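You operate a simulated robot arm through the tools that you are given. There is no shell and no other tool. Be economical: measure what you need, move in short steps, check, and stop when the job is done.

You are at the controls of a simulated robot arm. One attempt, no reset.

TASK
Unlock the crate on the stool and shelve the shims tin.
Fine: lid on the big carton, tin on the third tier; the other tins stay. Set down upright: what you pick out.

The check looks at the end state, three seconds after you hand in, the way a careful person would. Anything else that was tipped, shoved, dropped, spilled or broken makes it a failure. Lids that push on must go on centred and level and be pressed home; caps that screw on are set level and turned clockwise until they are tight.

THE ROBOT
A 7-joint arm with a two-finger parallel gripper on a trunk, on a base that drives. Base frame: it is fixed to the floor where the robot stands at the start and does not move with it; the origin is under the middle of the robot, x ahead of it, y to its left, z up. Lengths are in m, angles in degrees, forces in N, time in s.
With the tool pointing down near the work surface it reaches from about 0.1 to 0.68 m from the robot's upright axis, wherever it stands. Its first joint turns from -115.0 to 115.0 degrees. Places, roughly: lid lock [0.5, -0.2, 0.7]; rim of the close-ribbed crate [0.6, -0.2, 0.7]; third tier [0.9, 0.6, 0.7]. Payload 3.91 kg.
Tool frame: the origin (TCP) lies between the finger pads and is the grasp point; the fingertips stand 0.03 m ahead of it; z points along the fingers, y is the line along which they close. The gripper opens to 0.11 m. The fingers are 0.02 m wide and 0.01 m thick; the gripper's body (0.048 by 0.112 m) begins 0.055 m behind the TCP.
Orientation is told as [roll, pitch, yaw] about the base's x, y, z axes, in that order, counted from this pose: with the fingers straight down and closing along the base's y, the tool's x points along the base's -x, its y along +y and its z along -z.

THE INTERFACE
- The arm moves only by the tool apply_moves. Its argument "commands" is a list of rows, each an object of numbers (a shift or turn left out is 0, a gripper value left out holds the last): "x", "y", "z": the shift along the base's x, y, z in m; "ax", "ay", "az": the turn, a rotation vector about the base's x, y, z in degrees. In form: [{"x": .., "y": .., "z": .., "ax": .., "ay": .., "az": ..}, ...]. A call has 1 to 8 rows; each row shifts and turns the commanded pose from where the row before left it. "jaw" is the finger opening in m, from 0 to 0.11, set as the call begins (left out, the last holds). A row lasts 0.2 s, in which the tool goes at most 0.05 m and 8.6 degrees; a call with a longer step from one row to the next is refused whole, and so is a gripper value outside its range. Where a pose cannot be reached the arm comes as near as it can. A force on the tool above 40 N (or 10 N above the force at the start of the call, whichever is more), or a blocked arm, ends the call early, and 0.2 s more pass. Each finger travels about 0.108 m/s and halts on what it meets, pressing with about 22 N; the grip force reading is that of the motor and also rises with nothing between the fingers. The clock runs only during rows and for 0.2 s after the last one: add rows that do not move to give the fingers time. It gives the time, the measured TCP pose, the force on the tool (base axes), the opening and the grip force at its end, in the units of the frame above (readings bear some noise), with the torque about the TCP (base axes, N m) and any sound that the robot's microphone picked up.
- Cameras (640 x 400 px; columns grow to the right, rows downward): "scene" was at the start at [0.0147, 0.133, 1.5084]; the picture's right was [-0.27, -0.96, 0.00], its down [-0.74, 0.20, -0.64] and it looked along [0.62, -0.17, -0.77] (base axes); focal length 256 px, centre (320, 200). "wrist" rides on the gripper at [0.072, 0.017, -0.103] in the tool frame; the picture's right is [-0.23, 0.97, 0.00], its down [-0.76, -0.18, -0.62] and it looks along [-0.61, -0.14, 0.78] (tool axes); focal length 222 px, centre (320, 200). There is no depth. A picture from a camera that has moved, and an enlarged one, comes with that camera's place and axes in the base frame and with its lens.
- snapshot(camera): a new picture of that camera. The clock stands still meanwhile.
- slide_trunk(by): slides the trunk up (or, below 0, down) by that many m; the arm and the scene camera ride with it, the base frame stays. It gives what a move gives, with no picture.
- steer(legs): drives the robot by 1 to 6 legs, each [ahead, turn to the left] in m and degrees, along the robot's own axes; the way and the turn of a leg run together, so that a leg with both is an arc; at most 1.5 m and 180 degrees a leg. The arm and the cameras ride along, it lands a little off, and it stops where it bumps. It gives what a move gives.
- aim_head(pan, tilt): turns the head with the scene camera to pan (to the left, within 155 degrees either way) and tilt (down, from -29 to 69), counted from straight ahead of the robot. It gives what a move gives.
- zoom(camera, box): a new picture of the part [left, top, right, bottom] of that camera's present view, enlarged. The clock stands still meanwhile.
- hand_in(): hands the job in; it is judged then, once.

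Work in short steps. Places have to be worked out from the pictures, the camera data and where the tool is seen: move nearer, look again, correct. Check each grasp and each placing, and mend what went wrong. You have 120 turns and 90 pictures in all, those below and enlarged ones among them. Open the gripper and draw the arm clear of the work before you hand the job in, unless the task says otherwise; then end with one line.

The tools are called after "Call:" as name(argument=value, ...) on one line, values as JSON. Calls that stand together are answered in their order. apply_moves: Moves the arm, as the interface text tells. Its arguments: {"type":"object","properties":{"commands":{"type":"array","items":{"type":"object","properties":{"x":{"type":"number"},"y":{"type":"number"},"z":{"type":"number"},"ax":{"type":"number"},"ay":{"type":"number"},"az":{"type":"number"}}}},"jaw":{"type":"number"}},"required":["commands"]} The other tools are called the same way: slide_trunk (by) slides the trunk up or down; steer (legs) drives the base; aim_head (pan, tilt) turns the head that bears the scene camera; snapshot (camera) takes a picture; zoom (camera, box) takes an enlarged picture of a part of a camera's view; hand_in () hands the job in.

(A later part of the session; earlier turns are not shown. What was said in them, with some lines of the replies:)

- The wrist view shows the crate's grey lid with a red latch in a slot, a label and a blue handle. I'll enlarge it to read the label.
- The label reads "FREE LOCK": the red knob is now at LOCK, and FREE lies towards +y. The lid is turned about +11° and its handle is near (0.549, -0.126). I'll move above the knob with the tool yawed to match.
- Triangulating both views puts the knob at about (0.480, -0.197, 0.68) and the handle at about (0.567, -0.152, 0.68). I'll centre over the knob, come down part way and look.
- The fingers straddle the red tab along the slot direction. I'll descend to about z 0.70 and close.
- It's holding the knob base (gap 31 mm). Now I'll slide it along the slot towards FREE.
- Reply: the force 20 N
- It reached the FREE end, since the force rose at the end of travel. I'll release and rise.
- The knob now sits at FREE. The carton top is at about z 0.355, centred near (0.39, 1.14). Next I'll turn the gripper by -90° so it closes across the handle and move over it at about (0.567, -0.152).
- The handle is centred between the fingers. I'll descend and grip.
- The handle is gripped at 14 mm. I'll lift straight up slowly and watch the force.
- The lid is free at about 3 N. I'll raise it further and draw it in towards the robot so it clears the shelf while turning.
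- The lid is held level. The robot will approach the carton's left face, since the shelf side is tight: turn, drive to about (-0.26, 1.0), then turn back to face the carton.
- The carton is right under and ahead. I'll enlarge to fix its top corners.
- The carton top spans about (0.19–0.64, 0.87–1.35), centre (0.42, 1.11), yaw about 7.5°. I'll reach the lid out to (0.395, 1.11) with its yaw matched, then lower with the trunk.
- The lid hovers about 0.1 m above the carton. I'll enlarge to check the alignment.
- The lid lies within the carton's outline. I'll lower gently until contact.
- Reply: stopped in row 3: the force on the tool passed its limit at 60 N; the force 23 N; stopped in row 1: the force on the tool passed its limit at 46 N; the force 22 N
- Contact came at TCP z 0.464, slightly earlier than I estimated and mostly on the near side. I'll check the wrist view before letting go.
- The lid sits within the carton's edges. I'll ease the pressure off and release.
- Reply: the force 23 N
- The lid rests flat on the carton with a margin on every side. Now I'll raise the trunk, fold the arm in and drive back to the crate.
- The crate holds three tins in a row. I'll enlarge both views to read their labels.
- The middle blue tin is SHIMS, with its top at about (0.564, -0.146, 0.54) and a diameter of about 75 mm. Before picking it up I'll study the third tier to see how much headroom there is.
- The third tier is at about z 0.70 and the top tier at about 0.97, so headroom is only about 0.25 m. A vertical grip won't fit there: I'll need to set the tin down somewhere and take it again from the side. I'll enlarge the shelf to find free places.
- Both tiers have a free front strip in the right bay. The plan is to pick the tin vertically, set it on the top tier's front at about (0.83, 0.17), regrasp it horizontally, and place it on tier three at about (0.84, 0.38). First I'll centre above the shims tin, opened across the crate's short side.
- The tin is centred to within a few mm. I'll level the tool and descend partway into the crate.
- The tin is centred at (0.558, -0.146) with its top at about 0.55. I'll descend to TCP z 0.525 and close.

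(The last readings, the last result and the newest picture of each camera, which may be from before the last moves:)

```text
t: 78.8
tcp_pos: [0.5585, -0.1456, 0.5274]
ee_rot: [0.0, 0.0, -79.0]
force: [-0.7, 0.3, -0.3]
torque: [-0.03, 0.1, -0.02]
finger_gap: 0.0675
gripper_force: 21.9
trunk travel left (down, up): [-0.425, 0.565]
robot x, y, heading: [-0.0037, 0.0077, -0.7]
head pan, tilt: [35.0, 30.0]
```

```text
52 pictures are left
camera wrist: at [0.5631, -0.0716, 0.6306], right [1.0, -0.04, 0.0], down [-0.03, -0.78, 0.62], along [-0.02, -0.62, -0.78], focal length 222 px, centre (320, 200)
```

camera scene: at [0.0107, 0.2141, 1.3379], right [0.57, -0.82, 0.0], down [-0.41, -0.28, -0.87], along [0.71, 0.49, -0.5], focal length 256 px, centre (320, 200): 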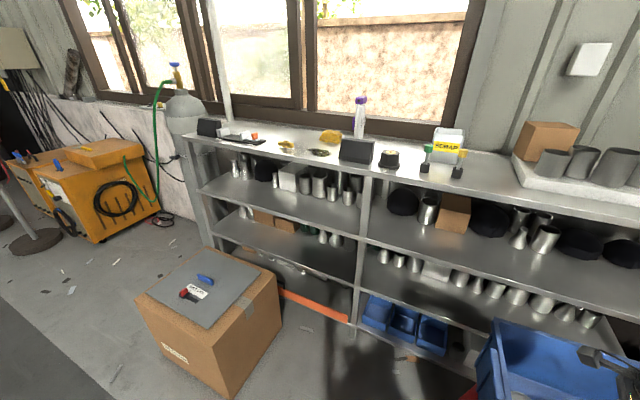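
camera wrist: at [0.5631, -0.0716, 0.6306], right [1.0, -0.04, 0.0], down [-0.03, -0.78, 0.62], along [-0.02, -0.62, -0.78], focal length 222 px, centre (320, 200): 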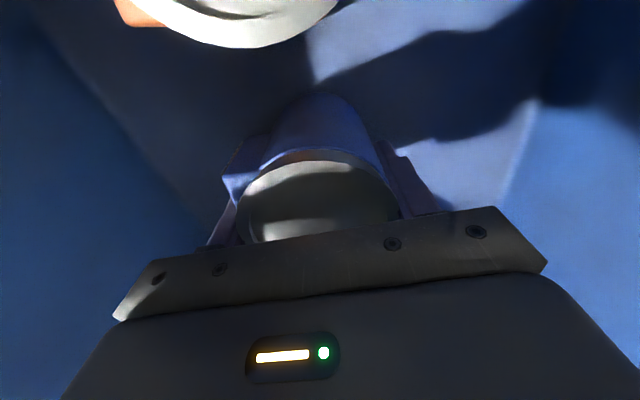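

The tin is gripped at 67.5 mm. I'll lift straight up.

Call:
apply_moves(commands=[{"z": 0.01}, {"z": 0.03}, {"z": 0.04}, {"z": 0.04}, {"z": 0.04}, {"z": 0.04}, {"z": 0.04}, {}])

Call:
slide_trunk(by=0.35)

Call:
snapshot(camera="wrist")

Call:
aim_head(pan=-10, tilt=55)

Call:
snapshot(camera="scene")

```text
t: 80.7
tcp_pos: [0.5608, -0.1456, 0.7659]
ee_rot: [0.0, 0.0, -79.1]
force: [-0.4, 0.6, -3.9]
torque: [0.0, -0.01, -0.01]
finger_gap: 0.0673
gripper_force: 21.9
trunk travel left (down, up): [-0.425, 0.565]
robot x, y, heading: [-0.0048, 0.0118, -0.4]
head pan, tilt: [35.0, 30.0]
```

```text
t: 84.1
tcp_pos: [0.5613, -0.1456, 1.1159]
ee_rot: [0.0, 0.1, -79.0]
force: [-0.5, 0.6, -4.1]
torque: [-0.01, -0.02, -0.02]
finger_gap: 0.0673
gripper_force: 21.8
trunk travel left (down, up): [-0.775, 0.215]
robot x, y, heading: [-0.0027, 0.0047, -0.5]
head pan, tilt: [35.0, 30.0]
```

```text
51 pictures are left
camera wrist: at [0.5649, -0.0713, 1.2199], right [1.0, -0.04, 0.0], down [-0.03, -0.78, 0.62], along [-0.02, -0.62, -0.78], focal length 222 px, centre (320, 200)
```

wrist: 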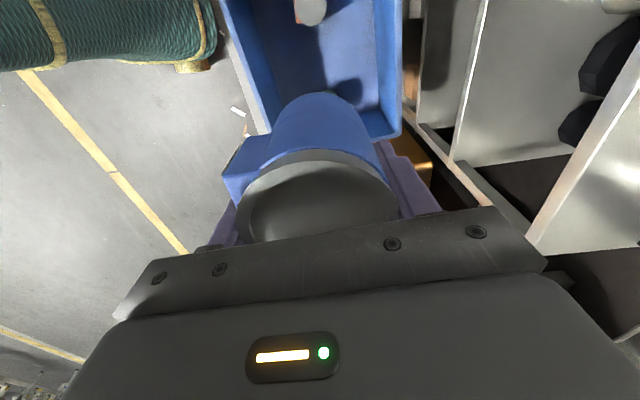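

```text
t: 85.2
tcp_pos: [0.5615, -0.1453, 1.116]
ee_rot: [0.0, -0.1, -79.0]
force: [0.6, -0.6, -4.5]
torque: [-0.01, -0.01, -0.02]
finger_gap: 0.0671
gripper_force: 22.8
trunk travel left (down, up): [-0.775, 0.215]
robot x, y, heading: [-0.0099, 0.0101, -0.6]
head pan, tilt: [-10.0, 55.0]
```

```text
50 pictures are left
camera scene: at [0.0077, 0.1497, 1.652], right [-0.18, -0.98, 0.0], down [-0.81, 0.15, -0.57], along [0.56, -0.1, -0.82], focal length 256 px, centre (320, 200)
```

scene: 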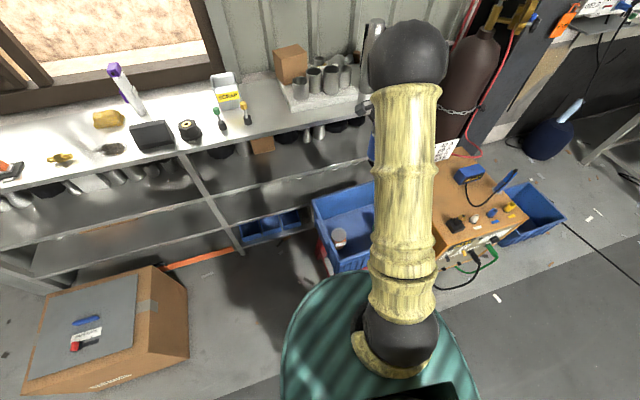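

The tin is held and the crate neighbours stand undisturbed. I'll fold in and drive to about (0.2, 0.34), facing the shelf.

Call:
apply_moves(commands=[{"x": -0.04, "y": 0.01}, {"x": -0.04, "y": 0.01}, {"x": -0.04, "y": 0.01}, {"x": -0.03, "y": 0.01}, {}])

Call:
steer(legs=[[0, 58.5], [0.39, 0], [0, -58]])

Call:
aim_head(pan=0, tilt=45)

Call:
snapshot(camera="scene")

Call:
snapshot(camera="wrist")

```text
t: 86.4
tcp_pos: [0.41, -0.1052, 1.1151]
ee_rot: [0.0, 0.0, -79.0]
force: [-0.3, -0.8, -4.8]
torque: [0.0, 0.0, 0.01]
finger_gap: 0.0674
gripper_force: 21.7
trunk travel left (down, up): [-0.775, 0.215]
robot x, y, heading: [-0.0067, 0.0075, -0.6]
head pan, tilt: [-10.0, 55.0]
```

```text
t: 96.6
tcp_pos: [0.6172, 0.2293, 1.1157]
ee_rot: [0.0, 0.0, -78.5]
force: [-0.2, 0.0, -5.1]
torque: [-0.01, 0.0, 0.03]
finger_gap: 0.0673
gripper_force: 22.1
trunk travel left (down, up): [-0.775, 0.215]
robot x, y, heading: [0.1993, 0.3385, -0.0]
head pan, tilt: [-10.0, 55.0]
```

```text
t: 97.3
tcp_pos: [0.6178, 0.2287, 1.1168]
ee_rot: [-0.1, 0.0, -78.6]
force: [-0.1, -0.6, -4.3]
torque: [-0.06, 0.02, 0.04]
finger_gap: 0.0671
gripper_force: 21.8
trunk travel left (down, up): [-0.775, 0.215]
robot x, y, heading: [0.2021, 0.3387, -0.3]
head pan, tilt: [0.0, 45.0]
```

```text
49 pictures are left
camera scene: at [0.223, 0.4936, 1.6653], right [0.0, -1.0, 0.0], down [-0.71, 0.0, -0.71], along [0.71, 0.0, -0.71], focal length 256 px, centre (320, 200)
```

scene: 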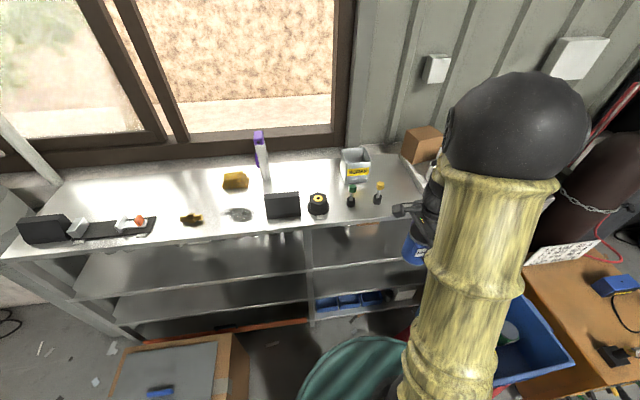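

```text
48 pictures are left
camera wrist: at [0.6205, 0.3033, 1.2198], right [1.0, -0.03, 0.0], down [-0.02, -0.78, 0.62], along [-0.02, -0.62, -0.78], focal length 222 px, centre (320, 200)
```

wrist: 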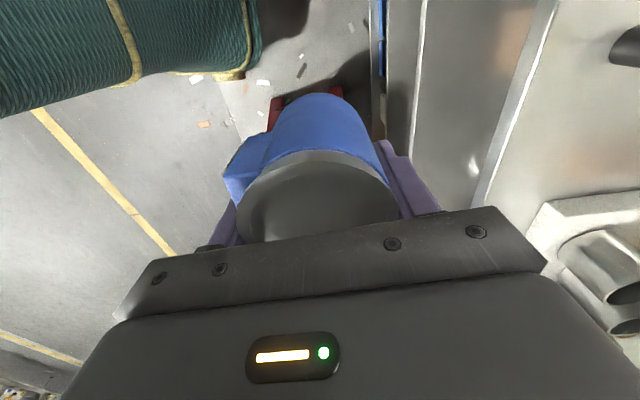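

The drivers stand at about (0.89, 0.38) and (0.90, 0.28), and the front edge is at x≈0.77. I'll rise 6 cm and carry the tin over the top tier's front strip at (0.82, 0.175).

Call:
slide_trunk(by=0.06)

Call:
apply_moves(commands=[{"x": 0.04, "y": -0.011}, {"x": 0.04, "y": -0.011}, {"x": 0.04, "y": -0.011}, {"x": 0.04, "y": -0.011}, {"x": 0.042, "y": -0.01}, {}])

Call:
aim_head(pan=-20, tilt=40)

Call:
snapshot(camera="scene")

Call:
snapshot(camera="wrist")

```text
t: 98.3
tcp_pos: [0.6189, 0.2291, 1.175]
ee_rot: [0.0, 0.1, -78.6]
force: [0.2, 0.0, -3.8]
torque: [-0.01, 0.01, 0.02]
finger_gap: 0.0673
gripper_force: 21.8
trunk travel left (down, up): [-0.835, 0.155]
robot x, y, heading: [0.2006, 0.3422, -0.1]
head pan, tilt: [0.0, 45.0]
```

```text
t: 99.7
tcp_pos: [0.8189, 0.1759, 1.1765]
ee_rot: [0.0, 0.0, -78.5]
force: [-0.8, -0.1, -3.7]
torque: [-0.01, -0.03, 0.0]
finger_gap: 0.0673
gripper_force: 22.4
trunk travel left (down, up): [-0.835, 0.155]
robot x, y, heading: [0.1961, 0.3427, -0.1]
head pan, tilt: [0.0, 45.0]
```

```text
t: 100.5
tcp_pos: [0.8194, 0.1752, 1.1758]
ee_rot: [-0.1, 0.0, -78.6]
force: [0.2, 0.0, -4.8]
torque: [0.0, 0.0, 0.0]
finger_gap: 0.0675
gripper_force: 21.8
trunk travel left (down, up): [-0.835, 0.155]
robot x, y, heading: [0.2021, 0.3444, -0.1]
head pan, tilt: [-20.0, 40.0]
```

```text
47 pictures are left
camera scene: at [0.2216, 0.4647, 1.7326], right [-0.34, -0.94, 0.0], down [-0.6, 0.22, -0.77], along [0.72, -0.26, -0.64], focal length 256 px, centre (320, 200)
```

scene: 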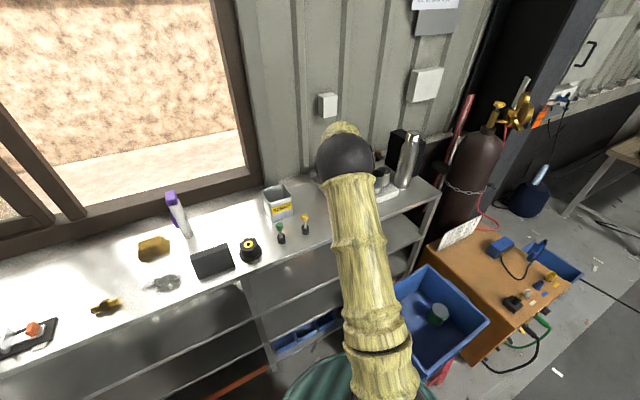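

```text
46 pictures are left
camera wrist: at [0.823, 0.2494, 1.2791], right [1.0, -0.03, 0.0], down [-0.02, -0.78, 0.62], along [-0.02, -0.62, -0.78], focal length 222 px, centre (320, 200)
```

wrist: 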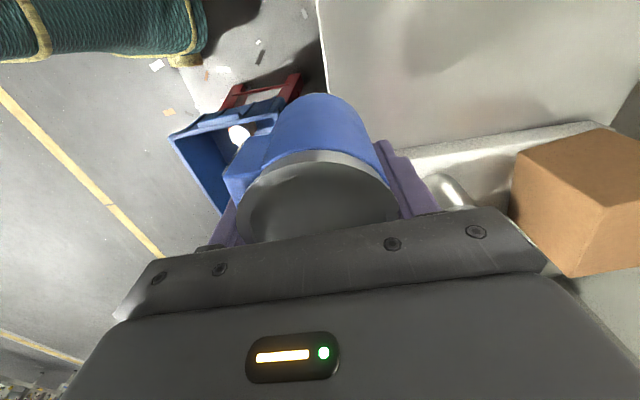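

From two views the top tier's front edge is actually at x≈0.82 and z≈0.92, so the tin would hang half over the edge here. I'll drive 6 cm ahead so it comes over (0.88, 0.17), then look again.

Call:
steer(legs=[[0.06, 0]])

Call:
apply_moves(commands=[{"z": -0.04}, {"z": -0.03}, {"z": -0.02}, {}])

Call:
snapshot(camera="wrist")

Call:
snapshot(camera="scene")

```text
t: 101.6
tcp_pos: [0.8808, 0.1757, 1.1746]
ee_rot: [-0.1, 0.0, -78.6]
force: [-0.6, 0.4, -5.3]
torque: [-0.02, 0.03, 0.01]
finger_gap: 0.0672
gripper_force: 22.0
trunk travel left (down, up): [-0.835, 0.155]
robot x, y, heading: [0.2598, 0.3414, -0.0]
head pan, tilt: [-20.0, 40.0]
```

```text
t: 102.6
tcp_pos: [0.8804, 0.1743, 1.083]
ee_rot: [0.0, 0.0, -78.6]
force: [-0.4, -0.6, -4.4]
torque: [0.0, -0.02, -0.02]
finger_gap: 0.0676
gripper_force: 22.3
trunk travel left (down, up): [-0.835, 0.155]
robot x, y, heading: [0.2616, 0.3423, -0.2]
head pan, tilt: [-20.0, 40.0]
```

```text
45 pictures are left
camera wrist: at [0.883, 0.2488, 1.1875], right [1.0, -0.03, 0.0], down [-0.02, -0.78, 0.62], along [-0.02, -0.62, -0.78], focal length 222 px, centre (320, 200)
```

wrist: 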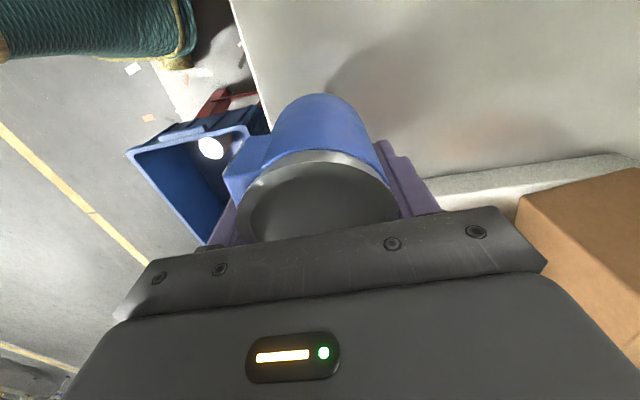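

```text
44 pictures are left
camera scene: at [0.2811, 0.4646, 1.7326], right [-0.34, -0.94, 0.0], down [-0.6, 0.22, -0.77], along [0.72, -0.26, -0.64], focal length 256 px, centre (320, 200)
```

scene: 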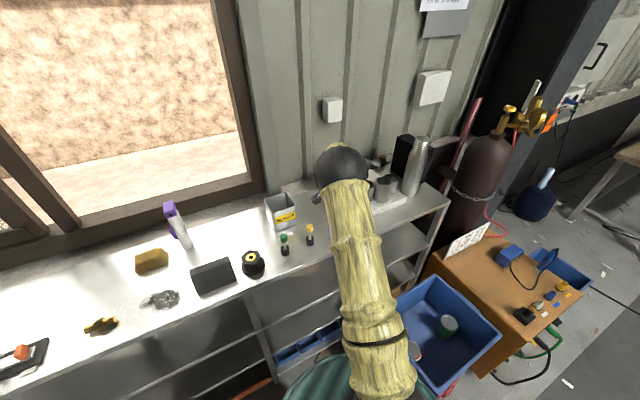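

The spot is clear: front edge x≈0.81, tray edge y≈0.09. I'll lower until contact, expected near TCP z≈1.01.

Call:
apply_moves(commands=[{"z": -0.02}, {"z": -0.02}, {"z": -0.01}, {"z": -0.008}, {"z": -0.006}, {"z": -0.006}, {"z": -0.006}, {}])

```text
t: 103.7
tcp_pos: [0.8788, 0.1742, 1.0305]
ee_rot: [0.3, -0.2, -78.6]
force: [-5.0, 1.5, 18.3]
torque: [0.16, 1.0, 0.0]
finger_gap: 0.067
gripper_force: 22.0
trunk travel left (down, up): [-0.835, 0.155]
robot x, y, heading: [0.2633, 0.342, 0.1]
head pan, tilt: [-20.0, 40.0]
stopped in row 5: the force on the tool passed its limit at 44 N (the readings are from after the stop); the commanded pose is now the measured one
```

Contact came at TCP z 1.030. I'll ease up a little, open and check that it stands upright.

Call:
apply_moves(commands=[{"z": 0.001}, {}])

Call:
apply_moves(commands=[{}, {}, {}], jaw=0.1)

Call:
snapshot(camera="wrist")

```text
t: 104.3
tcp_pos: [0.8784, 0.1738, 1.0295]
ee_rot: [0.4, -0.2, -78.5]
force: [-5.3, 2.0, 13.9]
torque: [0.09, 0.86, 0.0]
finger_gap: 0.0666
gripper_force: 22.1
trunk travel left (down, up): [-0.835, 0.155]
robot x, y, heading: [0.2622, 0.3408, -0.1]
head pan, tilt: [-20.0, 40.0]
```

```text
t: 105.1
tcp_pos: [0.8808, 0.1741, 1.0303]
ee_rot: [0.4, -0.3, -78.6]
force: [0.2, 0.8, 16.5]
torque: [0.11, 0.49, -0.03]
finger_gap: 0.1002
gripper_force: 0.0
trunk travel left (down, up): [-0.835, 0.155]
robot x, y, heading: [0.2602, 0.343, -0.3]
head pan, tilt: [-20.0, 40.0]
```

```text
43 pictures are left
camera wrist: at [0.8828, 0.2488, 1.1339], right [1.0, -0.03, 0.01], down [-0.03, -0.78, 0.63], along [-0.01, -0.63, -0.78], focal length 222 px, centre (320, 200)
```

wrist: 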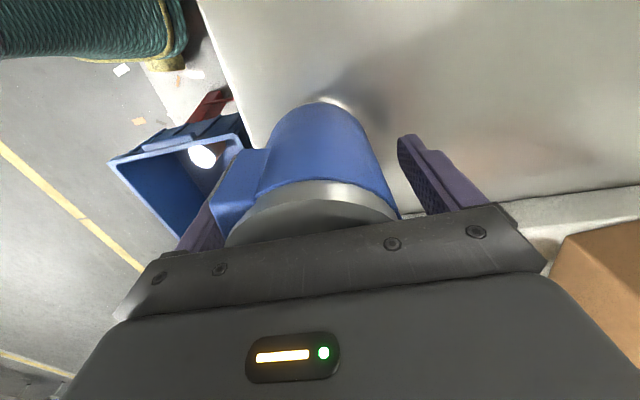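

The tool still reads about 16 N upwards after opening, so something touches it. I'll zoom in before moving.

Call:
zoom(camera="wrist", box=[160, 80, 520, 280])

Call:
zoom(camera="scene", box=[260, 130, 440, 260])

```text
1.78 times, centred on (340, 180) of wrist
camera zoom: at [0.8828, 0.2488, 1.1339], right [1.0, -0.03, 0.01], down [-0.03, -0.78, 0.63], along [-0.01, -0.63, -0.78], focal length 395 px, centre (284, 236)
```

zoom: 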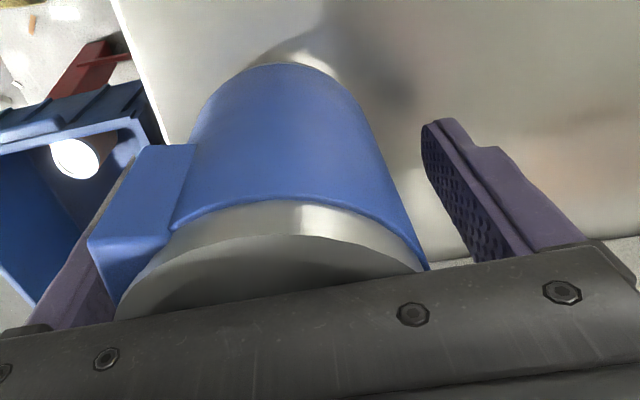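

```text
3.08 times, centred on (350, 195) of scene
camera zoom: at [0.279, 0.4652, 1.7327], right [-0.34, -0.94, 0.0], down [-0.6, 0.22, -0.77], along [0.72, -0.26, -0.64], focal length 788 px, centre (228, 215)
```

zoom: 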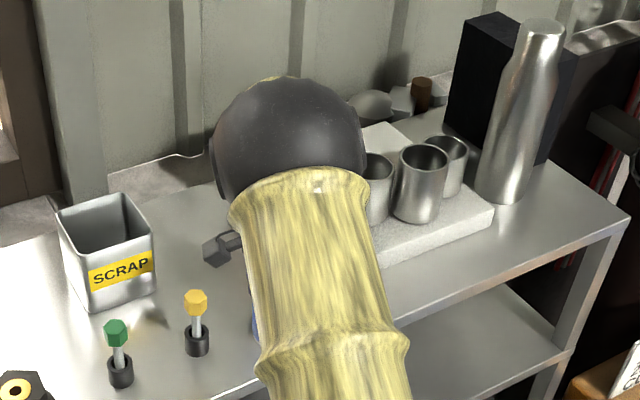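

The tin stands on the tier, and the palm probably rests on its top. I'll rise in small steps and watch the force.

Call:
apply_moves(commands=[{"z": 0.003}, {"z": 0.005}, {"z": 0.01}, {}])

Call:
zoom(camera="wrist", box=[160, 80, 520, 280])

```text
t: 106.1
tcp_pos: [0.8823, 0.1755, 1.046]
ee_rot: [0.4, -0.2, -78.5]
force: [-0.6, -0.6, 0.4]
torque: [-0.01, 0.0, 0.0]
finger_gap: 0.1
gripper_force: 0.0
trunk travel left (down, up): [-0.835, 0.155]
robot x, y, heading: [0.257, 0.3412, -0.1]
head pan, tilt: [-20.0, 40.0]
```

```text
1.78 times, centred on (340, 180) of wrist
camera zoom: at [0.8837, 0.2489, 1.1504], right [1.0, -0.03, 0.01], down [-0.03, -0.78, 0.62], along [-0.01, -0.62, -0.78], focal length 395 px, centre (284, 236)
```

zoom: 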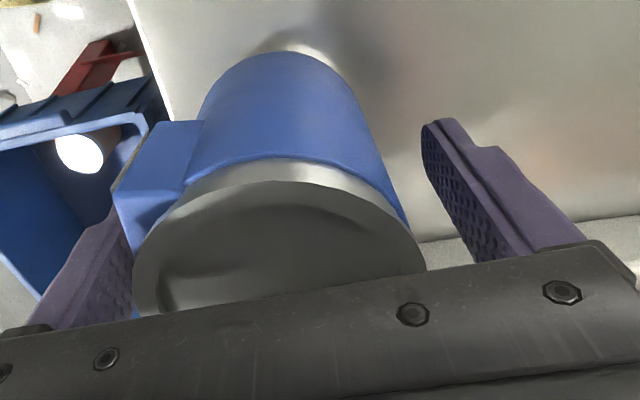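

The force is gone and the tin stands free. I'll rise clear and look at it.

Call:
apply_moves(commands=[{"z": 0.02}, {"z": 0.03}, {"z": 0.04}, {"z": 0.04}, {}], jaw=0.11)

Call:
snapshot(camera="wrist")

```text
t: 107.3
tcp_pos: [0.8811, 0.1737, 1.1772]
ee_rot: [0.3, -0.2, -78.6]
force: [0.4, -0.5, -1.0]
torque: [0.02, -0.03, 0.01]
finger_gap: 0.1096
gripper_force: 0.0
trunk travel left (down, up): [-0.835, 0.155]
robot x, y, heading: [0.2596, 0.3431, 0.0]
head pan, tilt: [-20.0, 40.0]
```

```text
39 pictures are left
camera wrist: at [0.8843, 0.249, 1.2807], right [1.0, -0.03, 0.01], down [-0.03, -0.78, 0.62], along [-0.01, -0.62, -0.78], focal length 222 px, centre (320, 200)
```

wrist: 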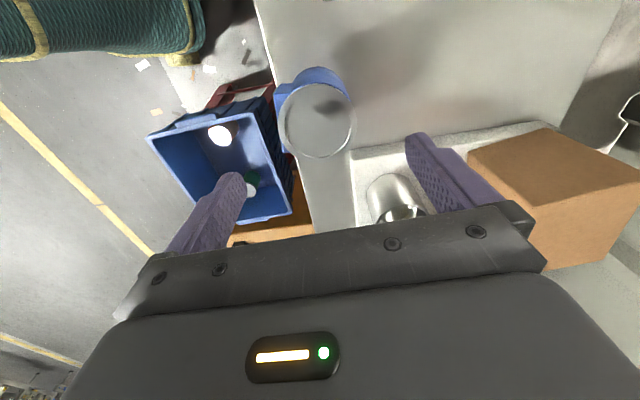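

The tin stands upright at about (0.880, 0.173) with its top near 1.05. Next I'll draw back and turn the gripper to close along y, before tilting it forward.

Call:
apply_moves(commands=[{"z": 0.02, "az": 8}, {"x": -0.03, "az": 8}, {"x": -0.04, "az": 8}, {"x": -0.04, "az": 8}, {"x": -0.04, "az": 8}, {"x": -0.04, "az": 8}, {"az": 8}, {"az": 8}])

Call:
apply_moves(commands=[{"az": 8}, {"az": 6.5}, {"ay": -8}, {"ay": -8}, {"ay": -8}, {"ay": -8}, {}])

Call:
apply_moves(commands=[{"ay": -8}, {"ay": -8}, {"ay": -8}, {"ay": -8}, {}])

Call:
snapshot(camera="wrist")

Call:
snapshot(camera="scene")

```text
t: 109.1
tcp_pos: [0.6919, 0.1747, 1.1974]
ee_rot: [0.4, -0.1, -14.4]
force: [-0.3, 0.7, 0.1]
torque: [-0.02, -0.04, -0.01]
finger_gap: 0.1097
gripper_force: 0.1
trunk travel left (down, up): [-0.835, 0.155]
robot x, y, heading: [0.2616, 0.3415, -0.3]
head pan, tilt: [-20.0, 40.0]
```

```text
t: 110.7
tcp_pos: [0.6901, 0.1741, 1.1961]
ee_rot: [0.3, -32.2, -0.1]
force: [0.1, 0.5, 0.6]
torque: [-0.03, -0.03, 0.01]
finger_gap: 0.1099
gripper_force: 0.0
trunk travel left (down, up): [-0.835, 0.155]
robot x, y, heading: [0.2597, 0.3432, -0.2]
head pan, tilt: [-20.0, 40.0]
```

```text
t: 111.9
tcp_pos: [0.713, 0.155, 1.2021]
ee_rot: [0.4, -64.2, -0.1]
force: [0.1, 0.6, -1.0]
torque: [0.0, 0.05, 0.02]
finger_gap: 0.1098
gripper_force: 0.1
out of reach, approached as far as the arm can: row 3, 4
trunk travel left (down, up): [-0.835, 0.155]
robot x, y, heading: [0.2612, 0.3416, -0.1]
head pan, tilt: [-20.0, 40.0]
```

```text
38 pictures are left
camera wrist: at [0.5888, 0.1713, 1.1829], right [0.09, 0.97, 0.21], down [-0.23, -0.18, 0.96], along [0.97, -0.14, 0.21], focal length 222 px, centre (320, 200)
```

wrist: 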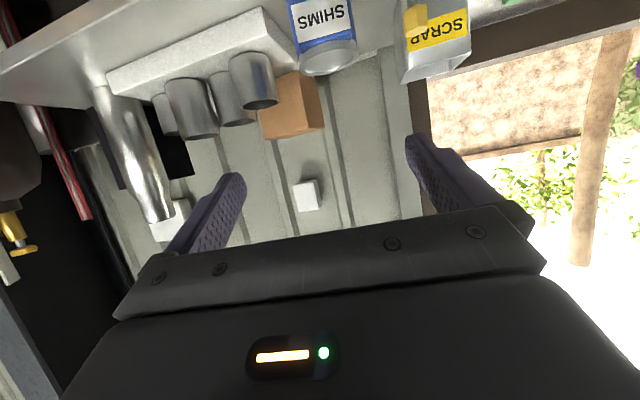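

```text
37 pictures are left
camera scene: at [0.2806, 0.4648, 1.7327], right [-0.34, -0.94, 0.0], down [-0.6, 0.22, -0.77], along [0.72, -0.26, -0.64], focal length 256 px, centre (320, 200)
```

scene: 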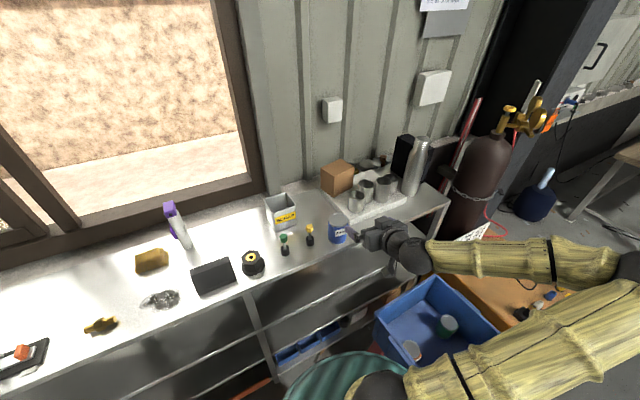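

The tin, its SHIMS label facing me, stands upright. The palm contact at TCP 1.03 means its top is at about z 1.085. I'll zoom to get its height.

Call:
zoom(camera="scene", box=[290, 190, 410, 280])

```text
4.44 times, centred on (350, 235) of scene
camera zoom: at [0.2806, 0.4648, 1.7327], right [-0.34, -0.94, 0.0], down [-0.6, 0.22, -0.77], along [0.72, -0.26, -0.64], focal length 1139 px, centre (187, 44)
```

zoom: 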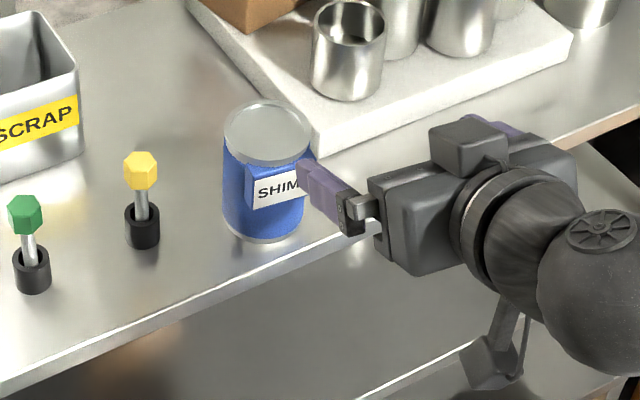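

Measured from this view, the tin is at (0.88, 0.177) and about 94 mm tall, so the top tier is at z≈0.985 with its edge at x≈0.825. I'll go to a pre-grasp just in front of it at z 1.045.

Call:
apply_moves(commands=[{"x": 0.022, "y": 0.007, "z": -0.035}, {"x": 0.022, "y": 0.007, "z": -0.035}, {"x": 0.022, "y": 0.008, "z": -0.035}, {"z": -0.03}, {"z": -0.022}, {}])

Call:
snapshot(camera="wrist")

Call:
zoom(camera="scene", box=[290, 190, 410, 280])

```text
t: 113.3
tcp_pos: [0.7775, 0.1772, 1.0452]
ee_rot: [0.4, -64.2, -0.2]
force: [-0.6, -0.1, -0.7]
torque: [-0.01, 0.0, -0.01]
finger_gap: 0.11
gripper_force: 0.1
trunk travel left (down, up): [-0.835, 0.155]
robot x, y, heading: [0.2606, 0.3392, -0.1]
head pan, tilt: [-20.0, 40.0]
```

```text
35 pictures are left
camera wrist: at [0.6545, 0.1928, 1.0251], right [0.1, 0.97, 0.21], down [-0.23, -0.18, 0.96], along [0.97, -0.14, 0.21], focal length 222 px, centre (320, 200)
```

wrist: 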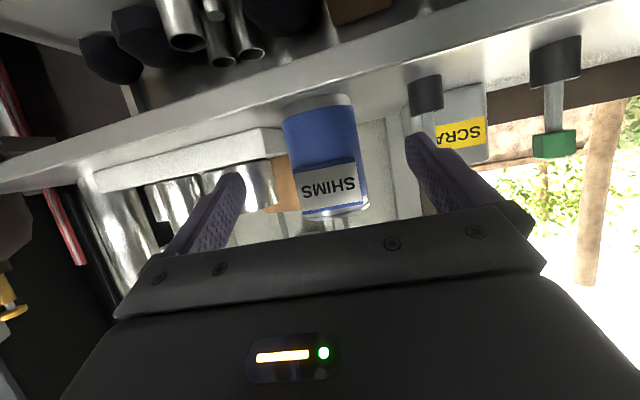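

```text
4.44 times, centred on (350, 235) of scene
camera zoom: at [0.2804, 0.4645, 1.7327], right [-0.34, -0.94, 0.0], down [-0.6, 0.22, -0.77], along [0.72, -0.26, -0.64], focal length 1139 px, centre (187, 44)
```

zoom: 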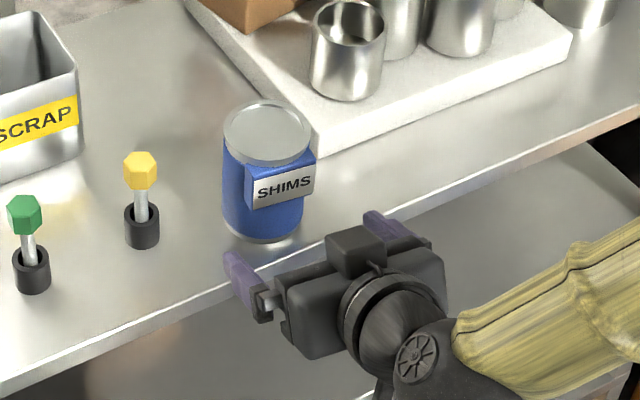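

The tin is centred between the fingers. I'll advance 10 cm and close.

Call:
apply_moves(commands=[{"x": 0.035}, {"x": 0.035}, {"x": 0.02}, {"x": 0.011}, {}])

Call:
apply_moves(commands=[{}, {}, {}, {}], jaw=0.03)

Call:
zoom(camera="scene", box=[290, 190, 410, 280])

```text
t: 114.5
tcp_pos: [0.8803, 0.1766, 1.0443]
ee_rot: [0.6, -64.3, -0.2]
force: [-0.4, 0.4, 0.3]
torque: [0.0, -0.04, -0.02]
finger_gap: 0.1099
gripper_force: 0.0
trunk travel left (down, up): [-0.835, 0.155]
robot x, y, heading: [0.2584, 0.3399, 0.1]
head pan, tilt: [-20.0, 40.0]
```

```text
t: 115.5
tcp_pos: [0.879, 0.1775, 1.0446]
ee_rot: [0.4, -64.1, -0.1]
force: [1.2, -1.7, 1.4]
torque: [-0.3, -0.05, 0.04]
finger_gap: 0.0677
gripper_force: 22.2
trunk travel left (down, up): [-0.835, 0.155]
robot x, y, heading: [0.2582, 0.3373, 0.0]
head pan, tilt: [-20.0, 40.0]
```

```text
4.44 times, centred on (350, 235) of scene
camera zoom: at [0.281, 0.4643, 1.7327], right [-0.34, -0.94, 0.0], down [-0.6, 0.22, -0.77], along [0.72, -0.26, -0.64], focal length 1139 px, centre (187, 44)
```

zoom: 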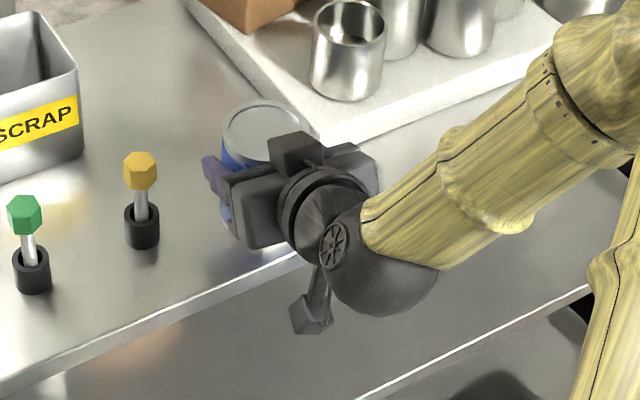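

The tin is gripped horizontally, upright, at mid height. I'll lift it 3 cm, then back off and shift left about 0.2 m, away from the crate.

Call:
apply_moves(commands=[{"z": 0.01}, {"z": 0.02}, {"z": 0.02}, {}])

Call:
steer(legs=[[-0.3, 0], [0, 60], [0.25, 0], [0, -60]])

Call:
aim_head(pan=-10, tilt=45)

Call:
snapshot(camera="scene")

Call:
snapshot(camera="wrist")

```text
t: 116.5
tcp_pos: [0.8808, 0.1765, 1.0951]
ee_rot: [0.5, -64.0, -0.2]
force: [0.3, -0.5, -4.3]
torque: [0.0, 0.0, -0.01]
finger_gap: 0.0675
gripper_force: 22.3
trunk travel left (down, up): [-0.835, 0.155]
robot x, y, heading: [0.2614, 0.3409, -0.2]
head pan, tilt: [-20.0, 40.0]
```

```text
t: 128.0
tcp_pos: [0.7047, 0.3846, 1.0953]
ee_rot: [0.5, -64.3, -0.7]
force: [1.0, 0.5, -5.1]
torque: [0.0, -0.03, -0.02]
finger_gap: 0.0676
gripper_force: 21.7
trunk travel left (down, up): [-0.835, 0.155]
robot x, y, heading: [0.0864, 0.5555, -0.5]
head pan, tilt: [-20.0, 40.0]
```

```text
t: 128.7
tcp_pos: [0.7045, 0.3852, 1.0943]
ee_rot: [0.5, -64.0, -0.8]
force: [0.8, -0.3, -4.9]
torque: [0.03, -0.01, 0.0]
finger_gap: 0.0677
gripper_force: 21.9
trunk travel left (down, up): [-0.835, 0.155]
robot x, y, heading: [0.0849, 0.5555, -0.5]
head pan, tilt: [-10.0, 45.0]
```

```text
32 pictures are left
camera scene: at [0.1092, 0.6935, 1.7254], right [-0.18, -0.98, 0.0], down [-0.7, 0.13, -0.71], along [0.69, -0.13, -0.71], focal length 256 px, centre (320, 200)
```

scene: 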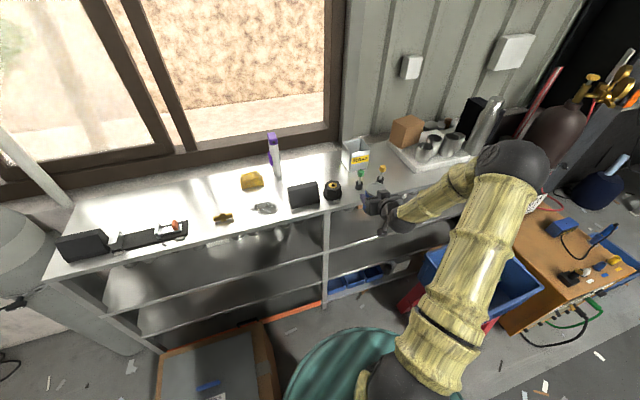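

```text
31 pictures are left
camera wrist: at [0.5805, 0.4029, 1.0754], right [0.1, 0.97, 0.21], down [-0.23, -0.18, 0.96], along [0.97, -0.15, 0.2], focal length 222 px, centre (320, 200)
```

wrist: 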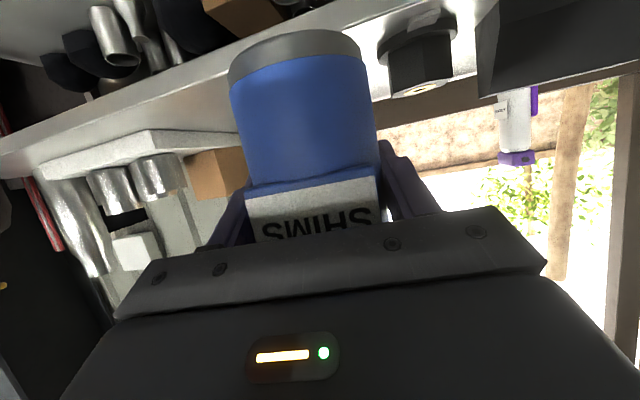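

The tin hangs upright in front of the shelf. I'll lower the trunk 0.30 m so it faces the third tier's opening, and look.

Call:
slide_trunk(by=-0.3)

Call:
snapshot(camera="scene")

Call:
snapshot(camera="wrist")

```text
t: 131.7
tcp_pos: [0.7048, 0.3855, 0.796]
ee_rot: [0.6, -64.0, -0.8]
force: [-0.4, 0.5, -4.7]
torque: [-0.01, 0.0, -0.02]
finger_gap: 0.0675
gripper_force: 21.9
trunk travel left (down, up): [-0.535, 0.455]
robot x, y, heading: [0.0857, 0.5542, -0.8]
head pan, tilt: [-10.0, 45.0]
```

```text
30 pictures are left
camera scene: at [0.109, 0.6937, 1.4254], right [-0.18, -0.98, 0.0], down [-0.7, 0.13, -0.71], along [0.69, -0.13, -0.71], focal length 256 px, centre (320, 200)
```

scene: 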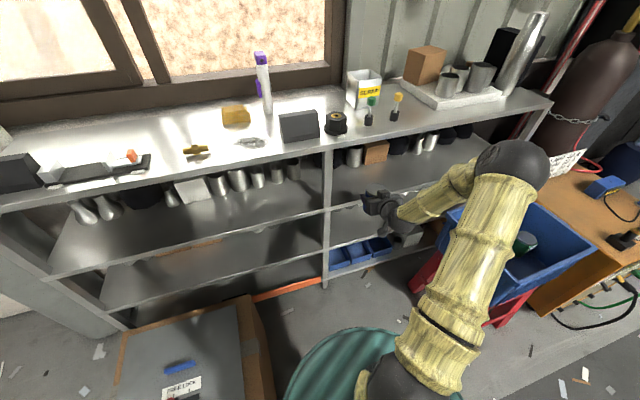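

```text
29 pictures are left
camera wrist: at [0.5804, 0.403, 0.7755], right [0.1, 0.97, 0.21], down [-0.23, -0.18, 0.96], along [0.97, -0.15, 0.2], focal length 222 px, centre (320, 200)
```

wrist: 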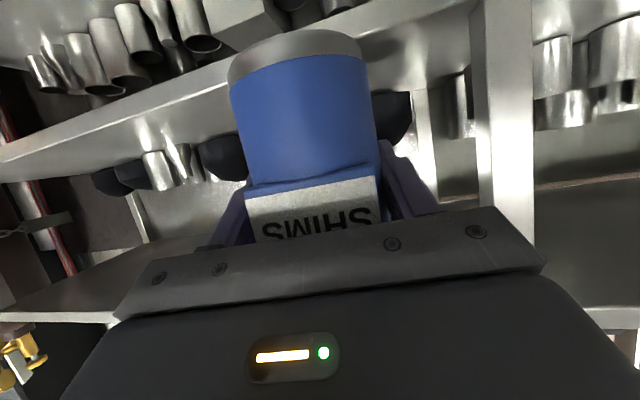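

Tier three's surface is near z≈0.69 with its edge at x≈0.825, and the upright's near side is at y≈0.54. The tin's bottom is at about 0.74, so I drive straight ahead 0.18 m to bring it over the tier.

Call:
steer(legs=[[0.1, 0]])

Call:
snapshot(camera="scene")

Call:
snapshot(camera="wrist")

```text
t: 133.0
tcp_pos: [0.8048, 0.3844, 0.7955]
ee_rot: [0.5, -64.1, -0.7]
force: [0.4, -0.2, -4.1]
torque: [-0.01, 0.02, 0.02]
finger_gap: 0.0677
gripper_force: 21.9
trunk travel left (down, up): [-0.535, 0.455]
robot x, y, heading: [0.1885, 0.5493, -0.8]
head pan, tilt: [-10.0, 45.0]
```

```text
28 pictures are left
camera scene: at [0.2101, 0.6926, 1.4253], right [-0.18, -0.98, 0.0], down [-0.7, 0.13, -0.71], along [0.69, -0.13, -0.71], focal length 256 px, centre (320, 200)
```

scene: 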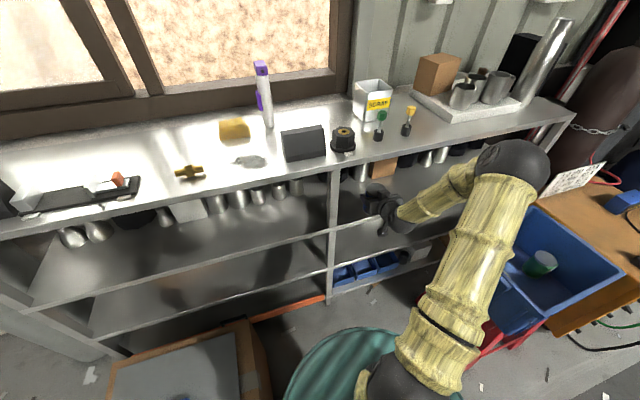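

```text
27 pictures are left
camera wrist: at [0.6813, 0.4019, 0.7753], right [0.1, 0.97, 0.21], down [-0.23, -0.18, 0.96], along [0.97, -0.15, 0.2], focal length 222 px, centre (320, 200)
```

wrist: 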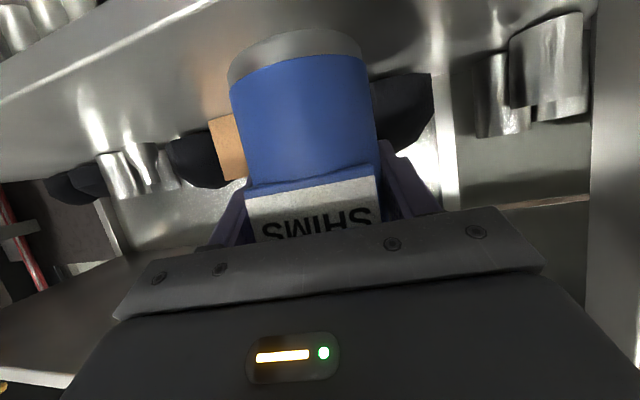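

The tin's bottom is clear above the tier's lip and the way ahead is free. I'll drive another 0.09 m.

Call:
steer(legs=[[0.09, 0]])

Call:
snapshot(camera="wrist")

Call:
zoom(camera="scene", box=[320, 100, 520, 270])

```text
t: 134.2
tcp_pos: [0.8957, 0.3844, 0.7942]
ee_rot: [0.5, -64.1, -0.7]
force: [0.3, -0.5, -3.8]
torque: [0.04, 0.0, 0.0]
finger_gap: 0.0675
gripper_force: 22.5
trunk travel left (down, up): [-0.535, 0.455]
robot x, y, heading: [0.2794, 0.5516, -0.4]
head pan, tilt: [-10.0, 45.0]
```

```text
26 pictures are left
camera wrist: at [0.7718, 0.4007, 0.7752], right [0.1, 0.97, 0.21], down [-0.23, -0.18, 0.96], along [0.97, -0.15, 0.2], focal length 222 px, centre (320, 200)
```

wrist: 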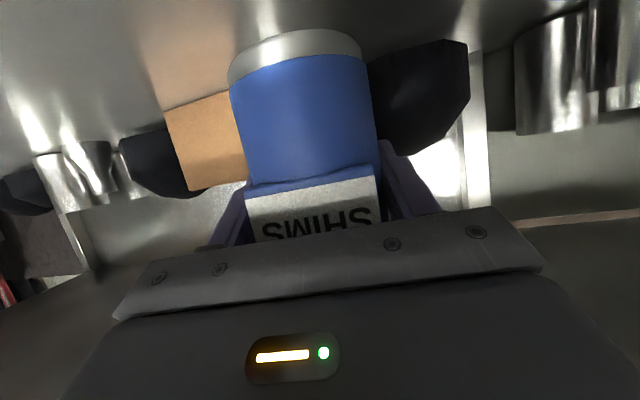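

```text
2.35 times, centred on (420, 185) of scene
camera zoom: at [0.3008, 0.6916, 1.4253], right [-0.18, -0.98, 0.0], down [-0.7, 0.13, -0.71], along [0.69, -0.13, -0.71], focal length 603 px, centre (85, 235)
```

zoom: 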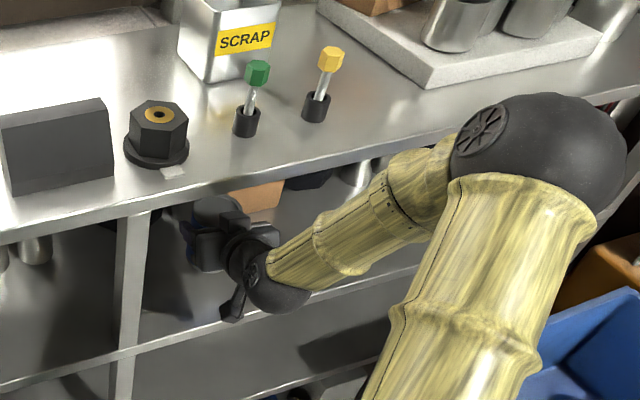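

The tin is inside over tier three at (0.896, 0.384). I'll lower until contact.

Call:
apply_moves(commands=[{"z": -0.015}, {"z": -0.012}, {"z": -0.006}, {"z": -0.005}, {"z": -0.005}, {"z": -0.004}, {"z": -0.004}, {}])

```text
t: 135.9
tcp_pos: [0.8957, 0.3833, 0.7469]
ee_rot: [0.3, -64.4, -0.5]
force: [4.4, -0.3, 19.8]
torque: [-0.26, -0.09, -0.03]
finger_gap: 0.0679
gripper_force: 22.7
trunk travel left (down, up): [-0.535, 0.455]
robot x, y, heading: [0.2789, 0.552, -0.4]
head pan, tilt: [-10.0, 45.0]
```

Contact came at TCP z≈0.747, as predicted. I'll ease up 2 mm and open.

Call:
apply_moves(commands=[{"z": 0.002}, {}])

Call:
apply_moves(commands=[{}, {}, {}, {}], jaw=0.1)

Call:
snapshot(camera="wrist")

```text
t: 136.6
tcp_pos: [0.8954, 0.3821, 0.7472]
ee_rot: [0.4, -64.1, -0.7]
force: [5.1, -1.1, 9.5]
torque: [-0.48, -0.4, 0.15]
finger_gap: 0.0677
gripper_force: 21.8
trunk travel left (down, up): [-0.535, 0.455]
robot x, y, heading: [0.2767, 0.5523, -0.8]
head pan, tilt: [-10.0, 45.0]
```

```text
t: 137.6
tcp_pos: [0.8958, 0.3825, 0.7468]
ee_rot: [0.5, -64.1, -0.7]
force: [-0.4, -0.5, -0.3]
torque: [0.01, -0.02, 0.03]
finger_gap: 0.1
gripper_force: 0.2
trunk travel left (down, up): [-0.535, 0.455]
robot x, y, heading: [0.2776, 0.5517, -0.6]
head pan, tilt: [-10.0, 45.0]
```

```text
24 pictures are left
camera wrist: at [0.7714, 0.4004, 0.7267], right [0.1, 0.97, 0.21], down [-0.23, -0.18, 0.96], along [0.97, -0.15, 0.2], focal length 222 px, centre (320, 200)
```

wrist: 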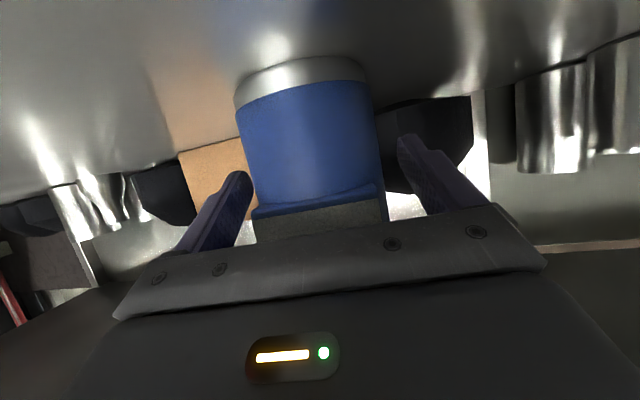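

The tin stands on its own and the tool force is zero. I'll open fully and back straight out.

Call:
apply_moves(commands=[{}, {"x": -0.02}, {"x": -0.03}, {"x": -0.03}, {}], jaw=0.11)

Call:
steer(legs=[[-0.2, 0]])

Call:
snapshot(camera="wrist")

Call:
snapshot(camera="scene")

```text
t: 138.8
tcp_pos: [0.8144, 0.3835, 0.7461]
ee_rot: [0.6, -64.0, -0.7]
force: [-0.5, 0.3, -0.3]
torque: [0.0, 0.0, 0.0]
finger_gap: 0.1099
gripper_force: 0.0
trunk travel left (down, up): [-0.535, 0.455]
robot x, y, heading: [0.2792, 0.5539, -0.7]
head pan, tilt: [-10.0, 45.0]
```

```text
t: 140.5
tcp_pos: [0.6143, 0.3853, 0.7465]
ee_rot: [0.5, -64.1, -0.7]
force: [-0.1, 0.0, 0.4]
torque: [0.0, -0.02, -0.01]
finger_gap: 0.1097
gripper_force: 0.0
trunk travel left (down, up): [-0.535, 0.455]
robot x, y, heading: [0.0761, 0.5544, -0.8]
head pan, tilt: [-10.0, 45.0]
```

```text
23 pictures are left
camera wrist: at [0.4908, 0.4025, 0.7264], right [0.1, 0.97, 0.21], down [-0.23, -0.18, 0.96], along [0.97, -0.15, 0.2], focal length 222 px, centre (320, 200)
```

wrist: 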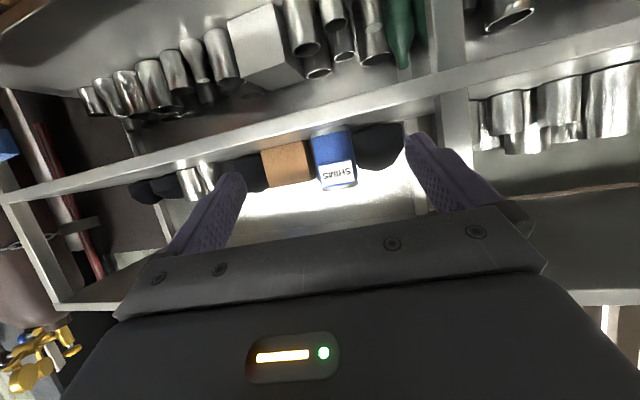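

```text
22 pictures are left
camera scene: at [0.0994, 0.694, 1.4254], right [-0.18, -0.98, 0.0], down [-0.69, 0.13, -0.71], along [0.69, -0.13, -0.71], focal length 256 px, centre (320, 200)
```

scene: 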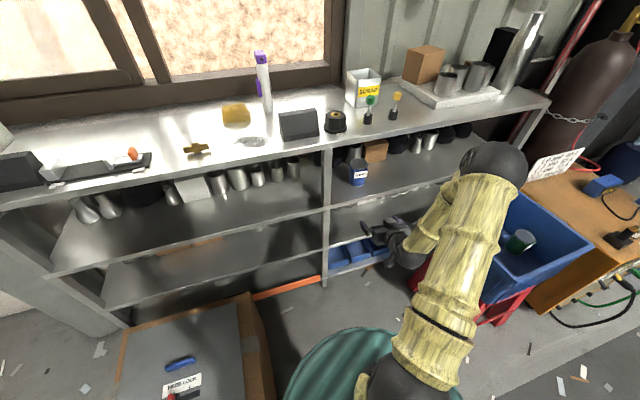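

The tin stands upright on the third tier, clear of its neighbours. I'll raise the trunk a little and check the crate and the lid once more.

Call:
slide_trunk(by=0.3)

Call:
aim_head(pan=10, tilt=60)

Call:
snapshot(camera="scene")

Call:
aim_head(pan=-50, tilt=50)

Call:
snapshot(camera="scene")

```text
t: 143.5
tcp_pos: [0.6152, 0.3847, 1.0452]
ee_rot: [0.5, -64.1, -0.6]
force: [-0.1, -0.2, 0.4]
torque: [-0.02, -0.02, 0.0]
finger_gap: 0.1103
gripper_force: 0.0
trunk travel left (down, up): [-0.835, 0.155]
robot x, y, heading: [0.0763, 0.5568, -0.8]
head pan, tilt: [-10.0, 45.0]
```

```text
t: 144.3
tcp_pos: [0.6148, 0.3854, 1.0457]
ee_rot: [0.5, -64.1, -0.6]
force: [-0.5, 0.2, -0.1]
torque: [-0.02, 0.02, 0.02]
finger_gap: 0.1102
gripper_force: 0.0
trunk travel left (down, up): [-0.835, 0.155]
robot x, y, heading: [0.0746, 0.5545, -0.8]
head pan, tilt: [10.0, 60.0]
```

```text
21 pictures are left
camera scene: at [0.0855, 0.7197, 1.706], right [0.16, -0.99, 0.0], down [-0.85, -0.14, -0.5], along [0.49, 0.08, -0.87], focal length 256 px, centre (320, 200)
```

scene: 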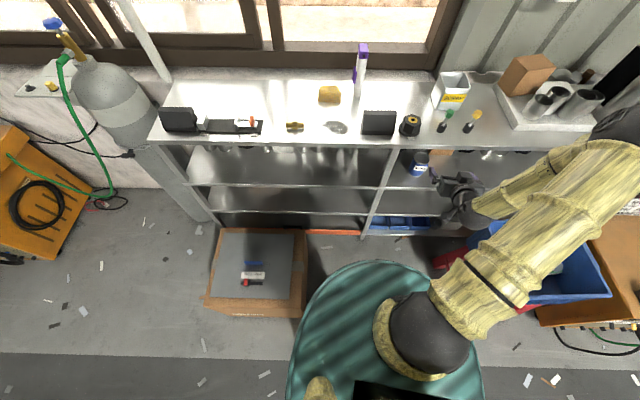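

```text
t: 145.7
tcp_pos: [0.615, 0.385, 1.0455]
ee_rot: [0.5, -64.1, -0.8]
force: [-0.4, 0.3, -0.3]
torque: [0.02, 0.01, -0.02]
finger_gap: 0.1102
gripper_force: 0.0
trunk travel left (down, up): [-0.835, 0.155]
robot x, y, heading: [0.0759, 0.5546, -0.6]
head pan, tilt: [-50.0, 50.0]
```

```text
20 pictures are left
camera scene: at [0.0686, 0.6495, 1.7185], right [-0.77, -0.64, 0.0], down [-0.49, 0.59, -0.64], along [0.41, -0.5, -0.77], focal length 256 px, centre (320, 200)
```

scene: 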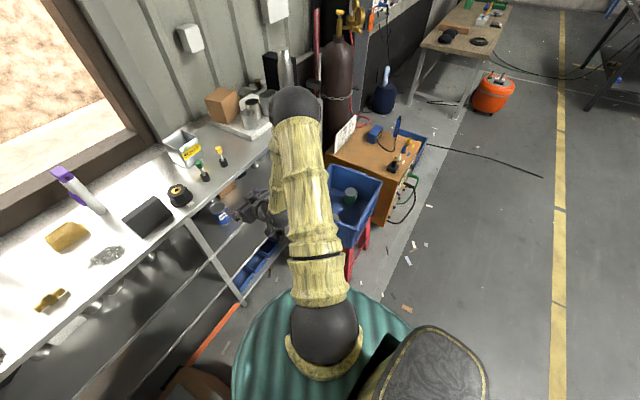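

The lid is centred on the carton, the tin is upright on tier three, the crate is undisturbed, and the open gripper is clear. I'm handing in.

Call:
hand_in()

```text
The job is handed in.
```

The crate is unlocked, its lid is on the big carton, the shims tin stands upright on the third tier, and the nuts and jets tins are still in the crate; the job is handed in.
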